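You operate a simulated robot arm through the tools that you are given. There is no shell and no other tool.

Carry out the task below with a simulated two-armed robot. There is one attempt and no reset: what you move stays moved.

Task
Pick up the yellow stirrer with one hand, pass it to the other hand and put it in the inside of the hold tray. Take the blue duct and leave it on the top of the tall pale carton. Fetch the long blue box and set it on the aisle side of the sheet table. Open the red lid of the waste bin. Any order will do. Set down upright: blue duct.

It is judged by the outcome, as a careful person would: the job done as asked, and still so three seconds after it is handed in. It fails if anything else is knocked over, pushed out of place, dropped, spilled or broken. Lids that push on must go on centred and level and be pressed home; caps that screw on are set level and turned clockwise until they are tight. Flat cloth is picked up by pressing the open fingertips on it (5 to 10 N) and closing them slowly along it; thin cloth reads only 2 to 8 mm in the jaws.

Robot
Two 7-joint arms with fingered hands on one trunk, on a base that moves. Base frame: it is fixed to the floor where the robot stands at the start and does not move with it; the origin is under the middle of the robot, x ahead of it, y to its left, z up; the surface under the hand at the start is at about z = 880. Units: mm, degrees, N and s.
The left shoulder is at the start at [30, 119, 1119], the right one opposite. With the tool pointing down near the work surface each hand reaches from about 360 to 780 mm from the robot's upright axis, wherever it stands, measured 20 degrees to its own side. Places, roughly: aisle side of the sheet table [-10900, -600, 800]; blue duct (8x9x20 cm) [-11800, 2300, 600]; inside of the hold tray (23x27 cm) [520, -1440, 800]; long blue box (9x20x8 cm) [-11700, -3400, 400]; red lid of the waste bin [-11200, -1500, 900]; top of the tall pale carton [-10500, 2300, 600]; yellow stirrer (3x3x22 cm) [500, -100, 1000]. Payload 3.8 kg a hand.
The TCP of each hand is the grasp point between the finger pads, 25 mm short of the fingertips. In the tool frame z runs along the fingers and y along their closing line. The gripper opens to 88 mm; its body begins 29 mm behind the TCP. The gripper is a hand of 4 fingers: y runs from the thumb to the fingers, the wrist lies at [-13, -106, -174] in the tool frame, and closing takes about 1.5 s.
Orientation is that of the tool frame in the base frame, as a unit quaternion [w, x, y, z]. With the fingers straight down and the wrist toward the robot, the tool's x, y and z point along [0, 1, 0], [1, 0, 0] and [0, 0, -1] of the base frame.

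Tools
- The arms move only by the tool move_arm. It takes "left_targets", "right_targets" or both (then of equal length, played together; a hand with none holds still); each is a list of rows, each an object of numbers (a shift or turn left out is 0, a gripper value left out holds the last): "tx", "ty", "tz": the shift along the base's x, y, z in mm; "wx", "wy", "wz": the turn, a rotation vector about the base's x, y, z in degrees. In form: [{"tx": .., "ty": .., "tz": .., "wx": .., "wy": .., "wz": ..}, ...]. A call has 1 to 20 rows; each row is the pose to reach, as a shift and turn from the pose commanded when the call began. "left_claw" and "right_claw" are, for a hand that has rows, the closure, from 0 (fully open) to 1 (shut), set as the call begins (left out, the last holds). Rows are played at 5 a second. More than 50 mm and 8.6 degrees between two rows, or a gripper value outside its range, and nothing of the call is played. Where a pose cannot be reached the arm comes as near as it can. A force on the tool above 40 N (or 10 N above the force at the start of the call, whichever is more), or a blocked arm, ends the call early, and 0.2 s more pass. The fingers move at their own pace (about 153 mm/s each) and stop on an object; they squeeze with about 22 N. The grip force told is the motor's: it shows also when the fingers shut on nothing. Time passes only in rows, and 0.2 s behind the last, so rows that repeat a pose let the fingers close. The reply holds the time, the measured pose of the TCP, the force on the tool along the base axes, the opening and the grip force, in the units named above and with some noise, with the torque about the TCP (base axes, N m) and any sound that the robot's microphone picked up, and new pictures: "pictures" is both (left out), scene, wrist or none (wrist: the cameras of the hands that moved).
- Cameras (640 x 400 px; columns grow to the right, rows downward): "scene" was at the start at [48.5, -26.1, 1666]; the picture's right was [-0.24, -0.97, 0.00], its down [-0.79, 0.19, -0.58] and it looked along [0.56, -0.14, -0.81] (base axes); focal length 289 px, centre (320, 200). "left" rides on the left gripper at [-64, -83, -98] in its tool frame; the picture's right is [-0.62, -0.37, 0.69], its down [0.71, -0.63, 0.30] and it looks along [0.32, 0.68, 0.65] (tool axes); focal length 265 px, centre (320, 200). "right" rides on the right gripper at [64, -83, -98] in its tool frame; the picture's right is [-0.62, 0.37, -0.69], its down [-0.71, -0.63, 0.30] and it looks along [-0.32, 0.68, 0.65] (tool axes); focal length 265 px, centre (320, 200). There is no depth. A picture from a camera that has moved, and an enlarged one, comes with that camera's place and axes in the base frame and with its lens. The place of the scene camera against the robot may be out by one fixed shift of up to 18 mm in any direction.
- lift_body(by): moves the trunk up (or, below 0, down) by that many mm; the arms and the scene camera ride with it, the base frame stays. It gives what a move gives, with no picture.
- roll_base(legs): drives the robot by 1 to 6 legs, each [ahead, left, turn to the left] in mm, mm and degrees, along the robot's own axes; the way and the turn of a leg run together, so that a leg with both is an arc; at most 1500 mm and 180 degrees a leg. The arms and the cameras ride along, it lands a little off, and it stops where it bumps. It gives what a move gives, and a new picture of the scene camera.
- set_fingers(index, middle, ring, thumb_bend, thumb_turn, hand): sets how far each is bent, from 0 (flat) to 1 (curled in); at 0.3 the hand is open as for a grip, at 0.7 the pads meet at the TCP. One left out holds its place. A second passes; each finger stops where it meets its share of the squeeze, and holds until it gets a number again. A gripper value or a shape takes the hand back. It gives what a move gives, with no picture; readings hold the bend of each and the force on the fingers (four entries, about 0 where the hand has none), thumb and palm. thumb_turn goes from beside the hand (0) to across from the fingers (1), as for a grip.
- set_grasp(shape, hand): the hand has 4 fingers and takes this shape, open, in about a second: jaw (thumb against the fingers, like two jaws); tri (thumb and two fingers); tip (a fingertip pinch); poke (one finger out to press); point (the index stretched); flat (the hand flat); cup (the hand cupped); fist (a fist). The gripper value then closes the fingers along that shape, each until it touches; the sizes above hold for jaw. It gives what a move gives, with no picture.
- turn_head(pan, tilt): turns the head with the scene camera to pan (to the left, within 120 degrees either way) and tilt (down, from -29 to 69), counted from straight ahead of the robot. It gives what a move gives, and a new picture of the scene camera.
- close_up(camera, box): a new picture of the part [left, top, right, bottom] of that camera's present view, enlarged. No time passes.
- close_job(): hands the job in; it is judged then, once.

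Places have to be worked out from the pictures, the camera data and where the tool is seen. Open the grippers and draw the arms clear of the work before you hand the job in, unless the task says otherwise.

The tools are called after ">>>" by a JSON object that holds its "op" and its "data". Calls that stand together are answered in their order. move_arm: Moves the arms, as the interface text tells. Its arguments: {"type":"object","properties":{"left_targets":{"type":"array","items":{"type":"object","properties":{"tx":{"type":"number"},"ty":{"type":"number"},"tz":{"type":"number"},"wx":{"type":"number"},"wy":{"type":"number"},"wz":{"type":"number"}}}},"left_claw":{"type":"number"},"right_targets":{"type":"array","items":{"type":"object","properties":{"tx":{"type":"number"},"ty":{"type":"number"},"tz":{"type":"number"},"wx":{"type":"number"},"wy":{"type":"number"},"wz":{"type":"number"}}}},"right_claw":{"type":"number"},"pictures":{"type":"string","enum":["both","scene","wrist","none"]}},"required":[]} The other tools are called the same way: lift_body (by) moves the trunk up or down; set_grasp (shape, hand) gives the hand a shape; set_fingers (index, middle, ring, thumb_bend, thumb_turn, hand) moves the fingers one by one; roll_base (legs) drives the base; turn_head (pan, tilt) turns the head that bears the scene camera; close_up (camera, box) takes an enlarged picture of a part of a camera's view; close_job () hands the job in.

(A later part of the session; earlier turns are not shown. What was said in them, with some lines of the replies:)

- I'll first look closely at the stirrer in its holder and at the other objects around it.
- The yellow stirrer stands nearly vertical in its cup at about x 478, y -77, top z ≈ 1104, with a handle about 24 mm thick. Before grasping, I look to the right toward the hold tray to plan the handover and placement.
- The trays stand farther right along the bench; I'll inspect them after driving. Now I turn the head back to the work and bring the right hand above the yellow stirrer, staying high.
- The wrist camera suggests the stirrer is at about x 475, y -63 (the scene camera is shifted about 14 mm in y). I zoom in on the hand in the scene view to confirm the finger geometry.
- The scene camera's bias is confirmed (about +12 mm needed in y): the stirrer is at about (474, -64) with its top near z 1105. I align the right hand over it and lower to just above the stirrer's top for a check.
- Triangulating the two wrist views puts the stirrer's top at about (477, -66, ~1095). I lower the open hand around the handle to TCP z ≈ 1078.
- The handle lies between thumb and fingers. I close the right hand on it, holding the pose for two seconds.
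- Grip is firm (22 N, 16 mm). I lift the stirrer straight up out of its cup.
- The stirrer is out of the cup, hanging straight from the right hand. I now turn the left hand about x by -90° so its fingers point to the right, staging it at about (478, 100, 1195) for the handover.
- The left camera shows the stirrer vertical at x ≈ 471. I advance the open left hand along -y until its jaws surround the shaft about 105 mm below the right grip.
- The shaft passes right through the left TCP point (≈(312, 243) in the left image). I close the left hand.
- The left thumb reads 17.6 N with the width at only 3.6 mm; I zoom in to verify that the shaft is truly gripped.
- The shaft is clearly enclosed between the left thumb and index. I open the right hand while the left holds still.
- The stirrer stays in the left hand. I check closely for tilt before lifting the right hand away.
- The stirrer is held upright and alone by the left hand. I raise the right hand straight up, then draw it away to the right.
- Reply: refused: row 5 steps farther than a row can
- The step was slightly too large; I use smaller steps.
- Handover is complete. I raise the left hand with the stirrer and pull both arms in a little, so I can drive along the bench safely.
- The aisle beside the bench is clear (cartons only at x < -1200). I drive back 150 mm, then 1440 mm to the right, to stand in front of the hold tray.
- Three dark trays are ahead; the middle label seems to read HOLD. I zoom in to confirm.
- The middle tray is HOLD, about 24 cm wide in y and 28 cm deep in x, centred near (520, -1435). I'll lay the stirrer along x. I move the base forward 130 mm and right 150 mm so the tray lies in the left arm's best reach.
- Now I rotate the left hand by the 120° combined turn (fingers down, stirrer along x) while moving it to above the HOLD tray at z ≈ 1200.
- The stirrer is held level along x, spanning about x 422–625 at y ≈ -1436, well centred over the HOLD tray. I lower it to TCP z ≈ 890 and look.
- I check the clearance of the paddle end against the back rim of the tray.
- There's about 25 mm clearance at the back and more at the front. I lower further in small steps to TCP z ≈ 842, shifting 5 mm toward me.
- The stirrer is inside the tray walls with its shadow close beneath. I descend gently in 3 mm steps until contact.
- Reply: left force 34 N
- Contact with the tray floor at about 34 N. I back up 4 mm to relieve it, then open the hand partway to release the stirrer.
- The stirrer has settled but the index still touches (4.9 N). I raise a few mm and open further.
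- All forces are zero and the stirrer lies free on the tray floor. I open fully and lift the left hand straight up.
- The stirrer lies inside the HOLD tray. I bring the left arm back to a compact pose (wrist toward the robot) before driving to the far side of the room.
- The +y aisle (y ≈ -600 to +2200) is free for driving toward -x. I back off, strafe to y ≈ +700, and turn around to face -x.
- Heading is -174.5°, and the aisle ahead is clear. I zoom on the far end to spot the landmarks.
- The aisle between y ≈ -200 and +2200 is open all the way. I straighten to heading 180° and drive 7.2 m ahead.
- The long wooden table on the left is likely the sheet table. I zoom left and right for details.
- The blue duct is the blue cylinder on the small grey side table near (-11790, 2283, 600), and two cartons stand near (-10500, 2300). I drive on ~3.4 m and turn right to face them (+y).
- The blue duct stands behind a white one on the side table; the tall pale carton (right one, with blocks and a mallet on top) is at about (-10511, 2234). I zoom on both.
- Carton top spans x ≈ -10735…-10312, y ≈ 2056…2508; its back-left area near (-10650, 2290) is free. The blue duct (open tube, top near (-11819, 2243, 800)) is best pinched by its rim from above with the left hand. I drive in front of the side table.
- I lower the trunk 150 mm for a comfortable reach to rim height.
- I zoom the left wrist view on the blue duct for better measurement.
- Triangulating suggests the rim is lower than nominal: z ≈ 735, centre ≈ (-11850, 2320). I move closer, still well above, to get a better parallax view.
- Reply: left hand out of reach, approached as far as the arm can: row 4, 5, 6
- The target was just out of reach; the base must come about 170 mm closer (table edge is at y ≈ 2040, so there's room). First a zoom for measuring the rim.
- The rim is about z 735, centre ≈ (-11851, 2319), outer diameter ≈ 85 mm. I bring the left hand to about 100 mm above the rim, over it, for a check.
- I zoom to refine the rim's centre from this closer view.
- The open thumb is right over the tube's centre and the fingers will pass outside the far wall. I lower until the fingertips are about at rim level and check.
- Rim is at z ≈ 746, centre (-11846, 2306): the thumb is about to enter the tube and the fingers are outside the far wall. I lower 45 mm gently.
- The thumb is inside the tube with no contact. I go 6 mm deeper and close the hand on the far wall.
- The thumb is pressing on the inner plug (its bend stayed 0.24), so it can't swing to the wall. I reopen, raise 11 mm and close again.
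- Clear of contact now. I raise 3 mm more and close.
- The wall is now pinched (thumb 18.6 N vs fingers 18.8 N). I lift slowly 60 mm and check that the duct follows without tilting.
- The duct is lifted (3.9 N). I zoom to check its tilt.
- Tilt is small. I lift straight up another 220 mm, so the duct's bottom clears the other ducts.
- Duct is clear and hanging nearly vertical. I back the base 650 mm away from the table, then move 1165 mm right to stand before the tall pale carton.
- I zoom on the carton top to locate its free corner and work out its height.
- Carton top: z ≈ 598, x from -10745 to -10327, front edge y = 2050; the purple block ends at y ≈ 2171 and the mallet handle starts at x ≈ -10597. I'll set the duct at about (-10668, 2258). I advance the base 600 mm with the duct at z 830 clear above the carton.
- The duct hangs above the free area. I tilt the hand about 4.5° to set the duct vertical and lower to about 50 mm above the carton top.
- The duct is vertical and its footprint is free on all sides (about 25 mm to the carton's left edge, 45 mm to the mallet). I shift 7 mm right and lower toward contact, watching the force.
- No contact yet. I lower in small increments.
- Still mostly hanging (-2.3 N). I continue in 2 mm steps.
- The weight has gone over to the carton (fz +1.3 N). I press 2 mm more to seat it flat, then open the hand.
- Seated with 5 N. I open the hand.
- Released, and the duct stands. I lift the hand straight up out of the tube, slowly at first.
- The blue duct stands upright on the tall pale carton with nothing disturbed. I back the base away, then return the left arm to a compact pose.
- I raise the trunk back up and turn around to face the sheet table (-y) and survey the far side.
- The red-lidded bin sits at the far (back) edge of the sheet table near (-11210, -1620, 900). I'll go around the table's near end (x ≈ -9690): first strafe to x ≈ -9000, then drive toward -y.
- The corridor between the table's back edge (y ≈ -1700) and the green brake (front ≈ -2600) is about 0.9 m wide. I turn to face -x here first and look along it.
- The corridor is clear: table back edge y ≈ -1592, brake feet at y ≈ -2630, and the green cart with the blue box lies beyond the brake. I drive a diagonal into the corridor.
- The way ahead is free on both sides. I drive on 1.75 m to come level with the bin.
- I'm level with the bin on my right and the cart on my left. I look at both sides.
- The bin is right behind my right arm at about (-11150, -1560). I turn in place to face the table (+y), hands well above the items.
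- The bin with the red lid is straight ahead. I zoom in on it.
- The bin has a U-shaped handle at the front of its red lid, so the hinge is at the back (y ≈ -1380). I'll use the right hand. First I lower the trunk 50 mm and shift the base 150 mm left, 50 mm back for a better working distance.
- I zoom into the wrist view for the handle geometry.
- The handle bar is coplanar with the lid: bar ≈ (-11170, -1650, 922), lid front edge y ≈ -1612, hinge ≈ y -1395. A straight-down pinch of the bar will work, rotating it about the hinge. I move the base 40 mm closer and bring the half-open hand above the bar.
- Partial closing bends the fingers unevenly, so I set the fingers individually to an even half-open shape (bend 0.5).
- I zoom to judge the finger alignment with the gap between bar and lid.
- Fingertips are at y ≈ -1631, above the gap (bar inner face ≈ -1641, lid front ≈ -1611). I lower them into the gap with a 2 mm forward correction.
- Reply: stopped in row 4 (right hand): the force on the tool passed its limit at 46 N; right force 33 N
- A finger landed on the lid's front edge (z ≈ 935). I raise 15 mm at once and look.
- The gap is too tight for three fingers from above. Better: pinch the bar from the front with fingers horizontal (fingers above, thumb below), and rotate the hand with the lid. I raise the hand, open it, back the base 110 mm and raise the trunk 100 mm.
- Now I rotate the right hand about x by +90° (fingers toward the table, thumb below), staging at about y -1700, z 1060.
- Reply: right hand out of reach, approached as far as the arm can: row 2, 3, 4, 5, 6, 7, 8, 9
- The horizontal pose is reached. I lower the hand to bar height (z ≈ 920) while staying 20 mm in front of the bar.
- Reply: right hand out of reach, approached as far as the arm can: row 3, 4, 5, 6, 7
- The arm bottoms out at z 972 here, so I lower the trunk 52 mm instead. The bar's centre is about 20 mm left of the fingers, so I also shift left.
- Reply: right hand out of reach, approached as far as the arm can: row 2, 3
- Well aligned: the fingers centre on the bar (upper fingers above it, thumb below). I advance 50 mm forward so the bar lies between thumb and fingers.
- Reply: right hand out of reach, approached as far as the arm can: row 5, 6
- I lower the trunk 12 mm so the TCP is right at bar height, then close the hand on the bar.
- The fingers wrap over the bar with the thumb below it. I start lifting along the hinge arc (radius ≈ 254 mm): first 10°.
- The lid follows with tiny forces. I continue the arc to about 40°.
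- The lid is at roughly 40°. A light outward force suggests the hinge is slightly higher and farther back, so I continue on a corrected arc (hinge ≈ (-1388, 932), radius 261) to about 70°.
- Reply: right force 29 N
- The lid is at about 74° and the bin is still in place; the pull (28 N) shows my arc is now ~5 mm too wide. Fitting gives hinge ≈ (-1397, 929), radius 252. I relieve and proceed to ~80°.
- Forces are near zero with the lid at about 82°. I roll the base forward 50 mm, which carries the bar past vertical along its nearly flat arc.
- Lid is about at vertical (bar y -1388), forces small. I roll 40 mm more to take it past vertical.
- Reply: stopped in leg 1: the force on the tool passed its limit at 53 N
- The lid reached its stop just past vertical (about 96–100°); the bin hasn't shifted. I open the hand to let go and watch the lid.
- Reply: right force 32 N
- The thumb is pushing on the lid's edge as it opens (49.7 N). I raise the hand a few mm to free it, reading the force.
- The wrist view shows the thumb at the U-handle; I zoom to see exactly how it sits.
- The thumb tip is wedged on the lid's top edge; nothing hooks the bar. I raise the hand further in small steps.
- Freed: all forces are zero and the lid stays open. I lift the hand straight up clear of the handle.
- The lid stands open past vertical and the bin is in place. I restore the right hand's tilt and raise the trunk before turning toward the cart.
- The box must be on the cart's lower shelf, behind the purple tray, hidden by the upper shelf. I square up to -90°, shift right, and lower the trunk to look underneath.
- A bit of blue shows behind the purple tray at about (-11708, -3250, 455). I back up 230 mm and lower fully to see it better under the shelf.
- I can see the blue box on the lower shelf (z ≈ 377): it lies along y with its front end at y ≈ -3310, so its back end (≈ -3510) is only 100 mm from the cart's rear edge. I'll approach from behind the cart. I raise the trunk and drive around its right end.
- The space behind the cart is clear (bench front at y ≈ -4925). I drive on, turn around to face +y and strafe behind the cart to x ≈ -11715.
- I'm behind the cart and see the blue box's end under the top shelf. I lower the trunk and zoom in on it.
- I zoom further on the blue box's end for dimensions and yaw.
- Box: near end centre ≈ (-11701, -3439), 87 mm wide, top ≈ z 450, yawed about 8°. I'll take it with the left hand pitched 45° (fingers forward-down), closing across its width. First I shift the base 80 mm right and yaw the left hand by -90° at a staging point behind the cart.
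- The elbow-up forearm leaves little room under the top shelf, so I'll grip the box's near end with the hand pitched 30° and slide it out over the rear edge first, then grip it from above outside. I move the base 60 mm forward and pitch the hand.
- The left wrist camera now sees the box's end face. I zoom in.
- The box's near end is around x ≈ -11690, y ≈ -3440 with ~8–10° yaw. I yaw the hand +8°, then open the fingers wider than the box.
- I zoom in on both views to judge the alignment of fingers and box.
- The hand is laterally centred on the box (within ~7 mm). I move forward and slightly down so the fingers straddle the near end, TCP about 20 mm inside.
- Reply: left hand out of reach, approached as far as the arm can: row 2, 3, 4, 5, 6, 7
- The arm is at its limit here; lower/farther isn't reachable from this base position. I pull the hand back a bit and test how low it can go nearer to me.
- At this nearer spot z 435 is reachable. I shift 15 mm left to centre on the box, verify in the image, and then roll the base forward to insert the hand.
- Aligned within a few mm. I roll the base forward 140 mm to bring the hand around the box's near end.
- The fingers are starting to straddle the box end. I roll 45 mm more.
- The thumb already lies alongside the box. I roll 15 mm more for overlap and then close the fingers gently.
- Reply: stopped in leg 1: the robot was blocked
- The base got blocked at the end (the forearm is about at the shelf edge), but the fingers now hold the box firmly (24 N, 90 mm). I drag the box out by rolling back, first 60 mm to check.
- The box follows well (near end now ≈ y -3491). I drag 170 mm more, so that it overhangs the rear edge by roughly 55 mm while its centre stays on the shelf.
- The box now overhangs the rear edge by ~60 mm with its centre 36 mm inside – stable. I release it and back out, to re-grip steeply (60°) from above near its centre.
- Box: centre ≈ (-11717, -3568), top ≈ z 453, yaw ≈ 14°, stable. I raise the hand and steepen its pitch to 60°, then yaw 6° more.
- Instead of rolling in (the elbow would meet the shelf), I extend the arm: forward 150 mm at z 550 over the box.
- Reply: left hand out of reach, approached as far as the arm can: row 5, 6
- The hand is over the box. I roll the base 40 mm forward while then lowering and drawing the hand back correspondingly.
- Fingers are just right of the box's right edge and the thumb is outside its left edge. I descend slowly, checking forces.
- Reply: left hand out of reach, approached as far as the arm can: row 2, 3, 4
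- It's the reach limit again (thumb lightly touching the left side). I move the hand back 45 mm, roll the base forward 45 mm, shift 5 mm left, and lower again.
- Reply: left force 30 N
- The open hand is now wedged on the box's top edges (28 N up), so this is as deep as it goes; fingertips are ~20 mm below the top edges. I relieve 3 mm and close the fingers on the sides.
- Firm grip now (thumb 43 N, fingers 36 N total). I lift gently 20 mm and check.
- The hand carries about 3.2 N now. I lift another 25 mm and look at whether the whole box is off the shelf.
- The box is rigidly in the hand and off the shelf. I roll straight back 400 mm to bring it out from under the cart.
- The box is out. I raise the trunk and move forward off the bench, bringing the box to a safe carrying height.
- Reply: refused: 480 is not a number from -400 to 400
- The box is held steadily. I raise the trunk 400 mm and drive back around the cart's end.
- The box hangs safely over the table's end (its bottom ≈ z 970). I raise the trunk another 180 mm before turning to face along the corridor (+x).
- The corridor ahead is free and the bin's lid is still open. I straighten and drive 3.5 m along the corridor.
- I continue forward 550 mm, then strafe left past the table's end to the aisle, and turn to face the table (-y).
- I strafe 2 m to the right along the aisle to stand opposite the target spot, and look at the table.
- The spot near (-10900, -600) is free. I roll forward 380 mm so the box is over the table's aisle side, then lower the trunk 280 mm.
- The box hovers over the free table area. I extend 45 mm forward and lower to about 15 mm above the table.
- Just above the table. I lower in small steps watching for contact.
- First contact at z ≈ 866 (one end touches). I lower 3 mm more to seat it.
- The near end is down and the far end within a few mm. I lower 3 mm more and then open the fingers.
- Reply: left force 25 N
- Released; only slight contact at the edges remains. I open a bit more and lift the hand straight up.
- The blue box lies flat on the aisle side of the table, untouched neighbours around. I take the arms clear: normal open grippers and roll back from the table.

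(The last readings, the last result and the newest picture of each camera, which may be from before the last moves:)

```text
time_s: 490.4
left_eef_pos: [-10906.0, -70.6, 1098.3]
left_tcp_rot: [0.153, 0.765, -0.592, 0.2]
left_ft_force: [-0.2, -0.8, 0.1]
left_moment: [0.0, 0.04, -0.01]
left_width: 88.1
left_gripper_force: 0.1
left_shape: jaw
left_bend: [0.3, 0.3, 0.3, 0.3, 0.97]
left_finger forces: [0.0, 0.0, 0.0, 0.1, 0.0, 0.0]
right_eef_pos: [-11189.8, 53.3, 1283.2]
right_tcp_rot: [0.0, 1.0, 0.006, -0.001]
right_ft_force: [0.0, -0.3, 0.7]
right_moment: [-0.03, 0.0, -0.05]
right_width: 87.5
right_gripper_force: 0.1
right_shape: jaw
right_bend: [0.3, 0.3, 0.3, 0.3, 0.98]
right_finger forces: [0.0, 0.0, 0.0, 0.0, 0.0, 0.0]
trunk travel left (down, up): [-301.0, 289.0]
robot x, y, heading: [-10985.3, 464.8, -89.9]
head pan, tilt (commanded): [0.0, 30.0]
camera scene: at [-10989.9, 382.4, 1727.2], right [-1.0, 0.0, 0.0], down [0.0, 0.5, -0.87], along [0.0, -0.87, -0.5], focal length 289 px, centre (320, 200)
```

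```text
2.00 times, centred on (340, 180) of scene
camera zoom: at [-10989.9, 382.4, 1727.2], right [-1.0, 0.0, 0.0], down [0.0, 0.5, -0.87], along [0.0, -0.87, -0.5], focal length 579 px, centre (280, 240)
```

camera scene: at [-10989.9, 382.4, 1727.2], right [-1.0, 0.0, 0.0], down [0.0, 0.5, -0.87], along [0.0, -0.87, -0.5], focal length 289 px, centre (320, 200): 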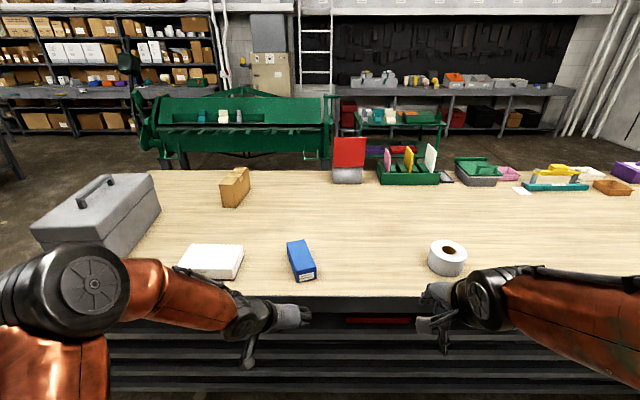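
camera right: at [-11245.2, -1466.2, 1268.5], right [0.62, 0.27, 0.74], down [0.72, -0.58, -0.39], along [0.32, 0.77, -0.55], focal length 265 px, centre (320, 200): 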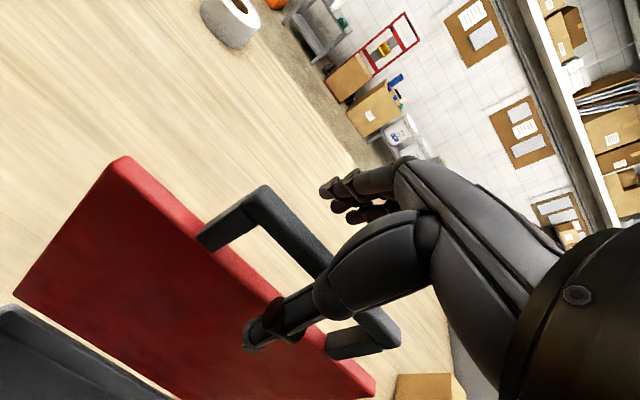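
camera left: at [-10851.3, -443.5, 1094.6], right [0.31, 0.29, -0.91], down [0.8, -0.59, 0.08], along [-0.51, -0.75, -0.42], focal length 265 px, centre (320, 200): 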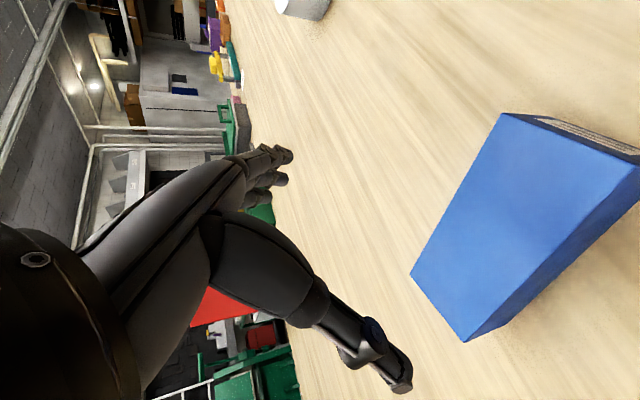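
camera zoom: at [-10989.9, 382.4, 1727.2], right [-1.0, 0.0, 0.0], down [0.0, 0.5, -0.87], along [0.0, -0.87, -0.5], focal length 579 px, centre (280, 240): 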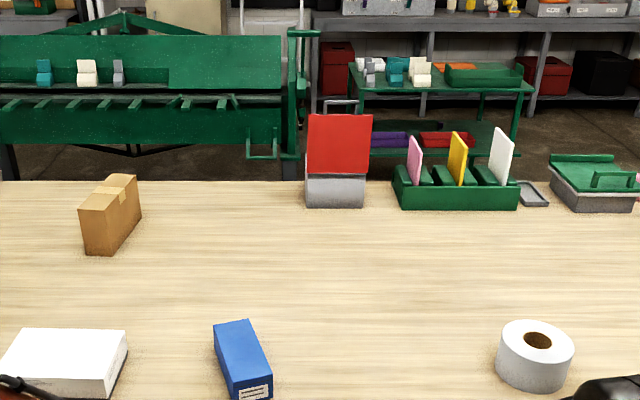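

Everything here is as asked: box on the aisle side, lid open, cart items in place. As a last check I turn to view the blue duct on the carton behind me.

>>> {"op": "roll_base", "data": {"legs": [[0, 0, 90]]}}

>>> {"op": "turn_head", "data": {"pan": 80, "tilt": 25}}

>>> {"op": "close_up", "data": {"camera": "scene", "box": [220, 120, 460, 280]}}

```text
time_s: 494.6
left_eef_pos: [-10454.1, 536.6, 1100.1]
left_tcp_rot: [-0.032, 0.961, 0.117, 0.249]
left_ft_force: [0.6, 0.6, -0.4]
left_moment: [0.01, 0.04, 0.01]
left_width: 87.8
left_gripper_force: 0.1
left_shape: jaw
left_bend: [0.3, 0.3, 0.3, 0.3, 0.97]
left_finger forces: [0.1, 0.1, 0.0, 0.0, 0.0, 0.1]
right_eef_pos: [-10580.7, 255.2, 1284.0]
right_tcp_rot: [0.0, 0.707, 0.707, 0.001]
right_ft_force: [-0.8, 0.3, 0.0]
right_moment: [-0.02, -0.05, -0.02]
right_width: 87.7
right_gripper_force: 0.0
right_shape: jaw
right_bend: [0.3, 0.3, 0.3, 0.3, 0.98]
right_finger forces: [0.0, 0.1, 0.0, 0.0, 0.1, 0.0]
trunk travel left (down, up): [-301.0, 289.0]
robot x, y, heading: [-10988.6, 463.7, -0.4]
head pan, tilt (commanded): [0.0, 30.0]
camera scene: at [-10919.3, 452.6, 1727.3], right [-0.01, -1.0, 0.0], down [-0.5, 0.0, -0.87], along [0.87, -0.01, -0.5], focal length 289 px, centre (320, 200)
```

scene: 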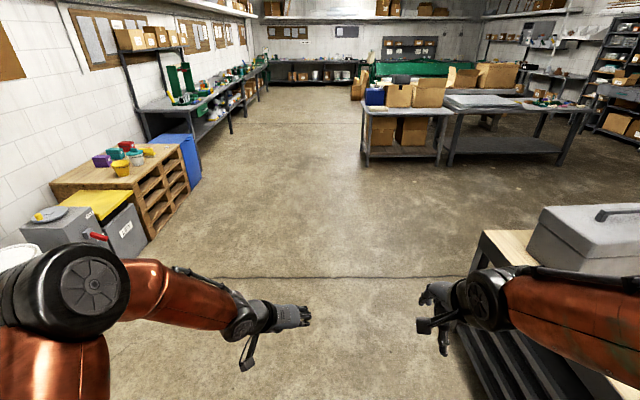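

```text
time_s: 496.1
left_eef_pos: [-10454.2, 537.6, 1099.7]
left_tcp_rot: [-0.031, 0.961, 0.117, 0.249]
left_ft_force: [-0.4, 0.3, 0.0]
left_moment: [-0.04, 0.01, 0.0]
left_width: 87.9
left_gripper_force: 0.2
left_shape: jaw
left_bend: [0.3, 0.3, 0.3, 0.3, 0.97]
left_finger forces: [0.0, 0.0, 0.1, 0.0, 0.0, 0.1]
right_eef_pos: [-10581.0, 256.1, 1284.9]
right_tcp_rot: [0.001, 0.707, 0.707, 0.001]
right_ft_force: [-0.2, 0.0, -0.7]
right_moment: [0.0, -0.01, -0.01]
right_width: 87.4
right_gripper_force: 0.1
right_shape: jaw
right_bend: [0.3, 0.3, 0.3, 0.3, 0.98]
right_finger forces: [0.0, 0.1, 0.1, 0.0, 0.0, 0.1]
trunk travel left (down, up): [-301.0, 289.0]
robot x, y, heading: [-10987.5, 462.5, -0.3]
head pan, tilt (commanded): [80.0, 25.0]
camera scene: at [-10992.9, 543.9, 1735.3], right [0.98, -0.18, 0.0], down [-0.08, -0.42, -0.91], along [0.17, 0.89, -0.42], focal length 289 px, centre (320, 200)
```

scene: 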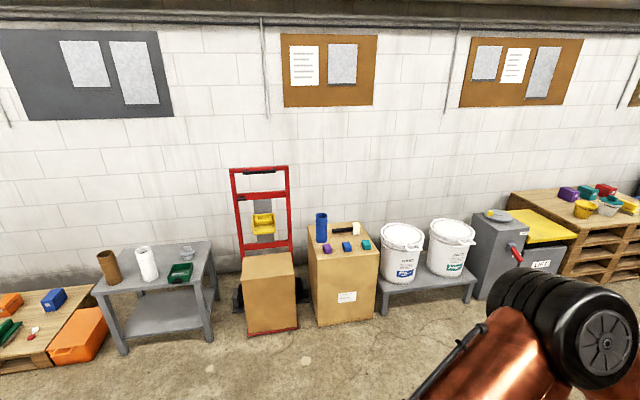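

```text
2.50 times, centred on (340, 200) of scene
camera zoom: at [-10992.9, 543.9, 1735.3], right [0.98, -0.18, 0.0], down [-0.08, -0.42, -0.91], along [0.17, 0.89, -0.42], focal length 724 px, centre (270, 200)
```

zoom: 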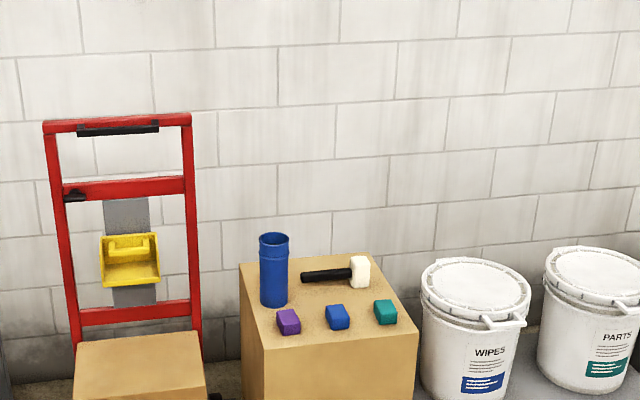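

The duct stands upright on the tall pale carton, with the blocks and mallet undisturbed. The stirrer is in the HOLD tray, the blue box is on the aisle side of the sheet table, and the red lid is open. Both hands are empty and clear, so I hand the job in.

>>> {"op": "close_job", "data": {}}

```text
The job is handed in.
```

All four tasks are done and the job is handed in; I haven't seen the judge's result.

- **Yellow stirrer:** the right hand took it from its cup and passed it to the left. The left laid it flat inside the tray labelled HOLD.
- **Blue duct:** it stands upright on the tall pale carton. The blocks and mallet already on the carton are where they were.
- **Long blue box:** it lies flat on the aisle side of the sheet table, near [-10900, -600]. To reach it I slid it out over the back edge of the cart's lower shelf. The base was briefly blocked there, possibly with the arm against the shelf edge. The cart may have moved a millimetre or two, but nothing on it fell.
- **Waste bin:** the red lid stands open just past vertical, and the bin looked to be still in its place.

I last saw the duct, the box and the open lid in place just before handing in. I did not go back to check the stirrer after leaving it in the tray. Both hands were open and clear of the work.
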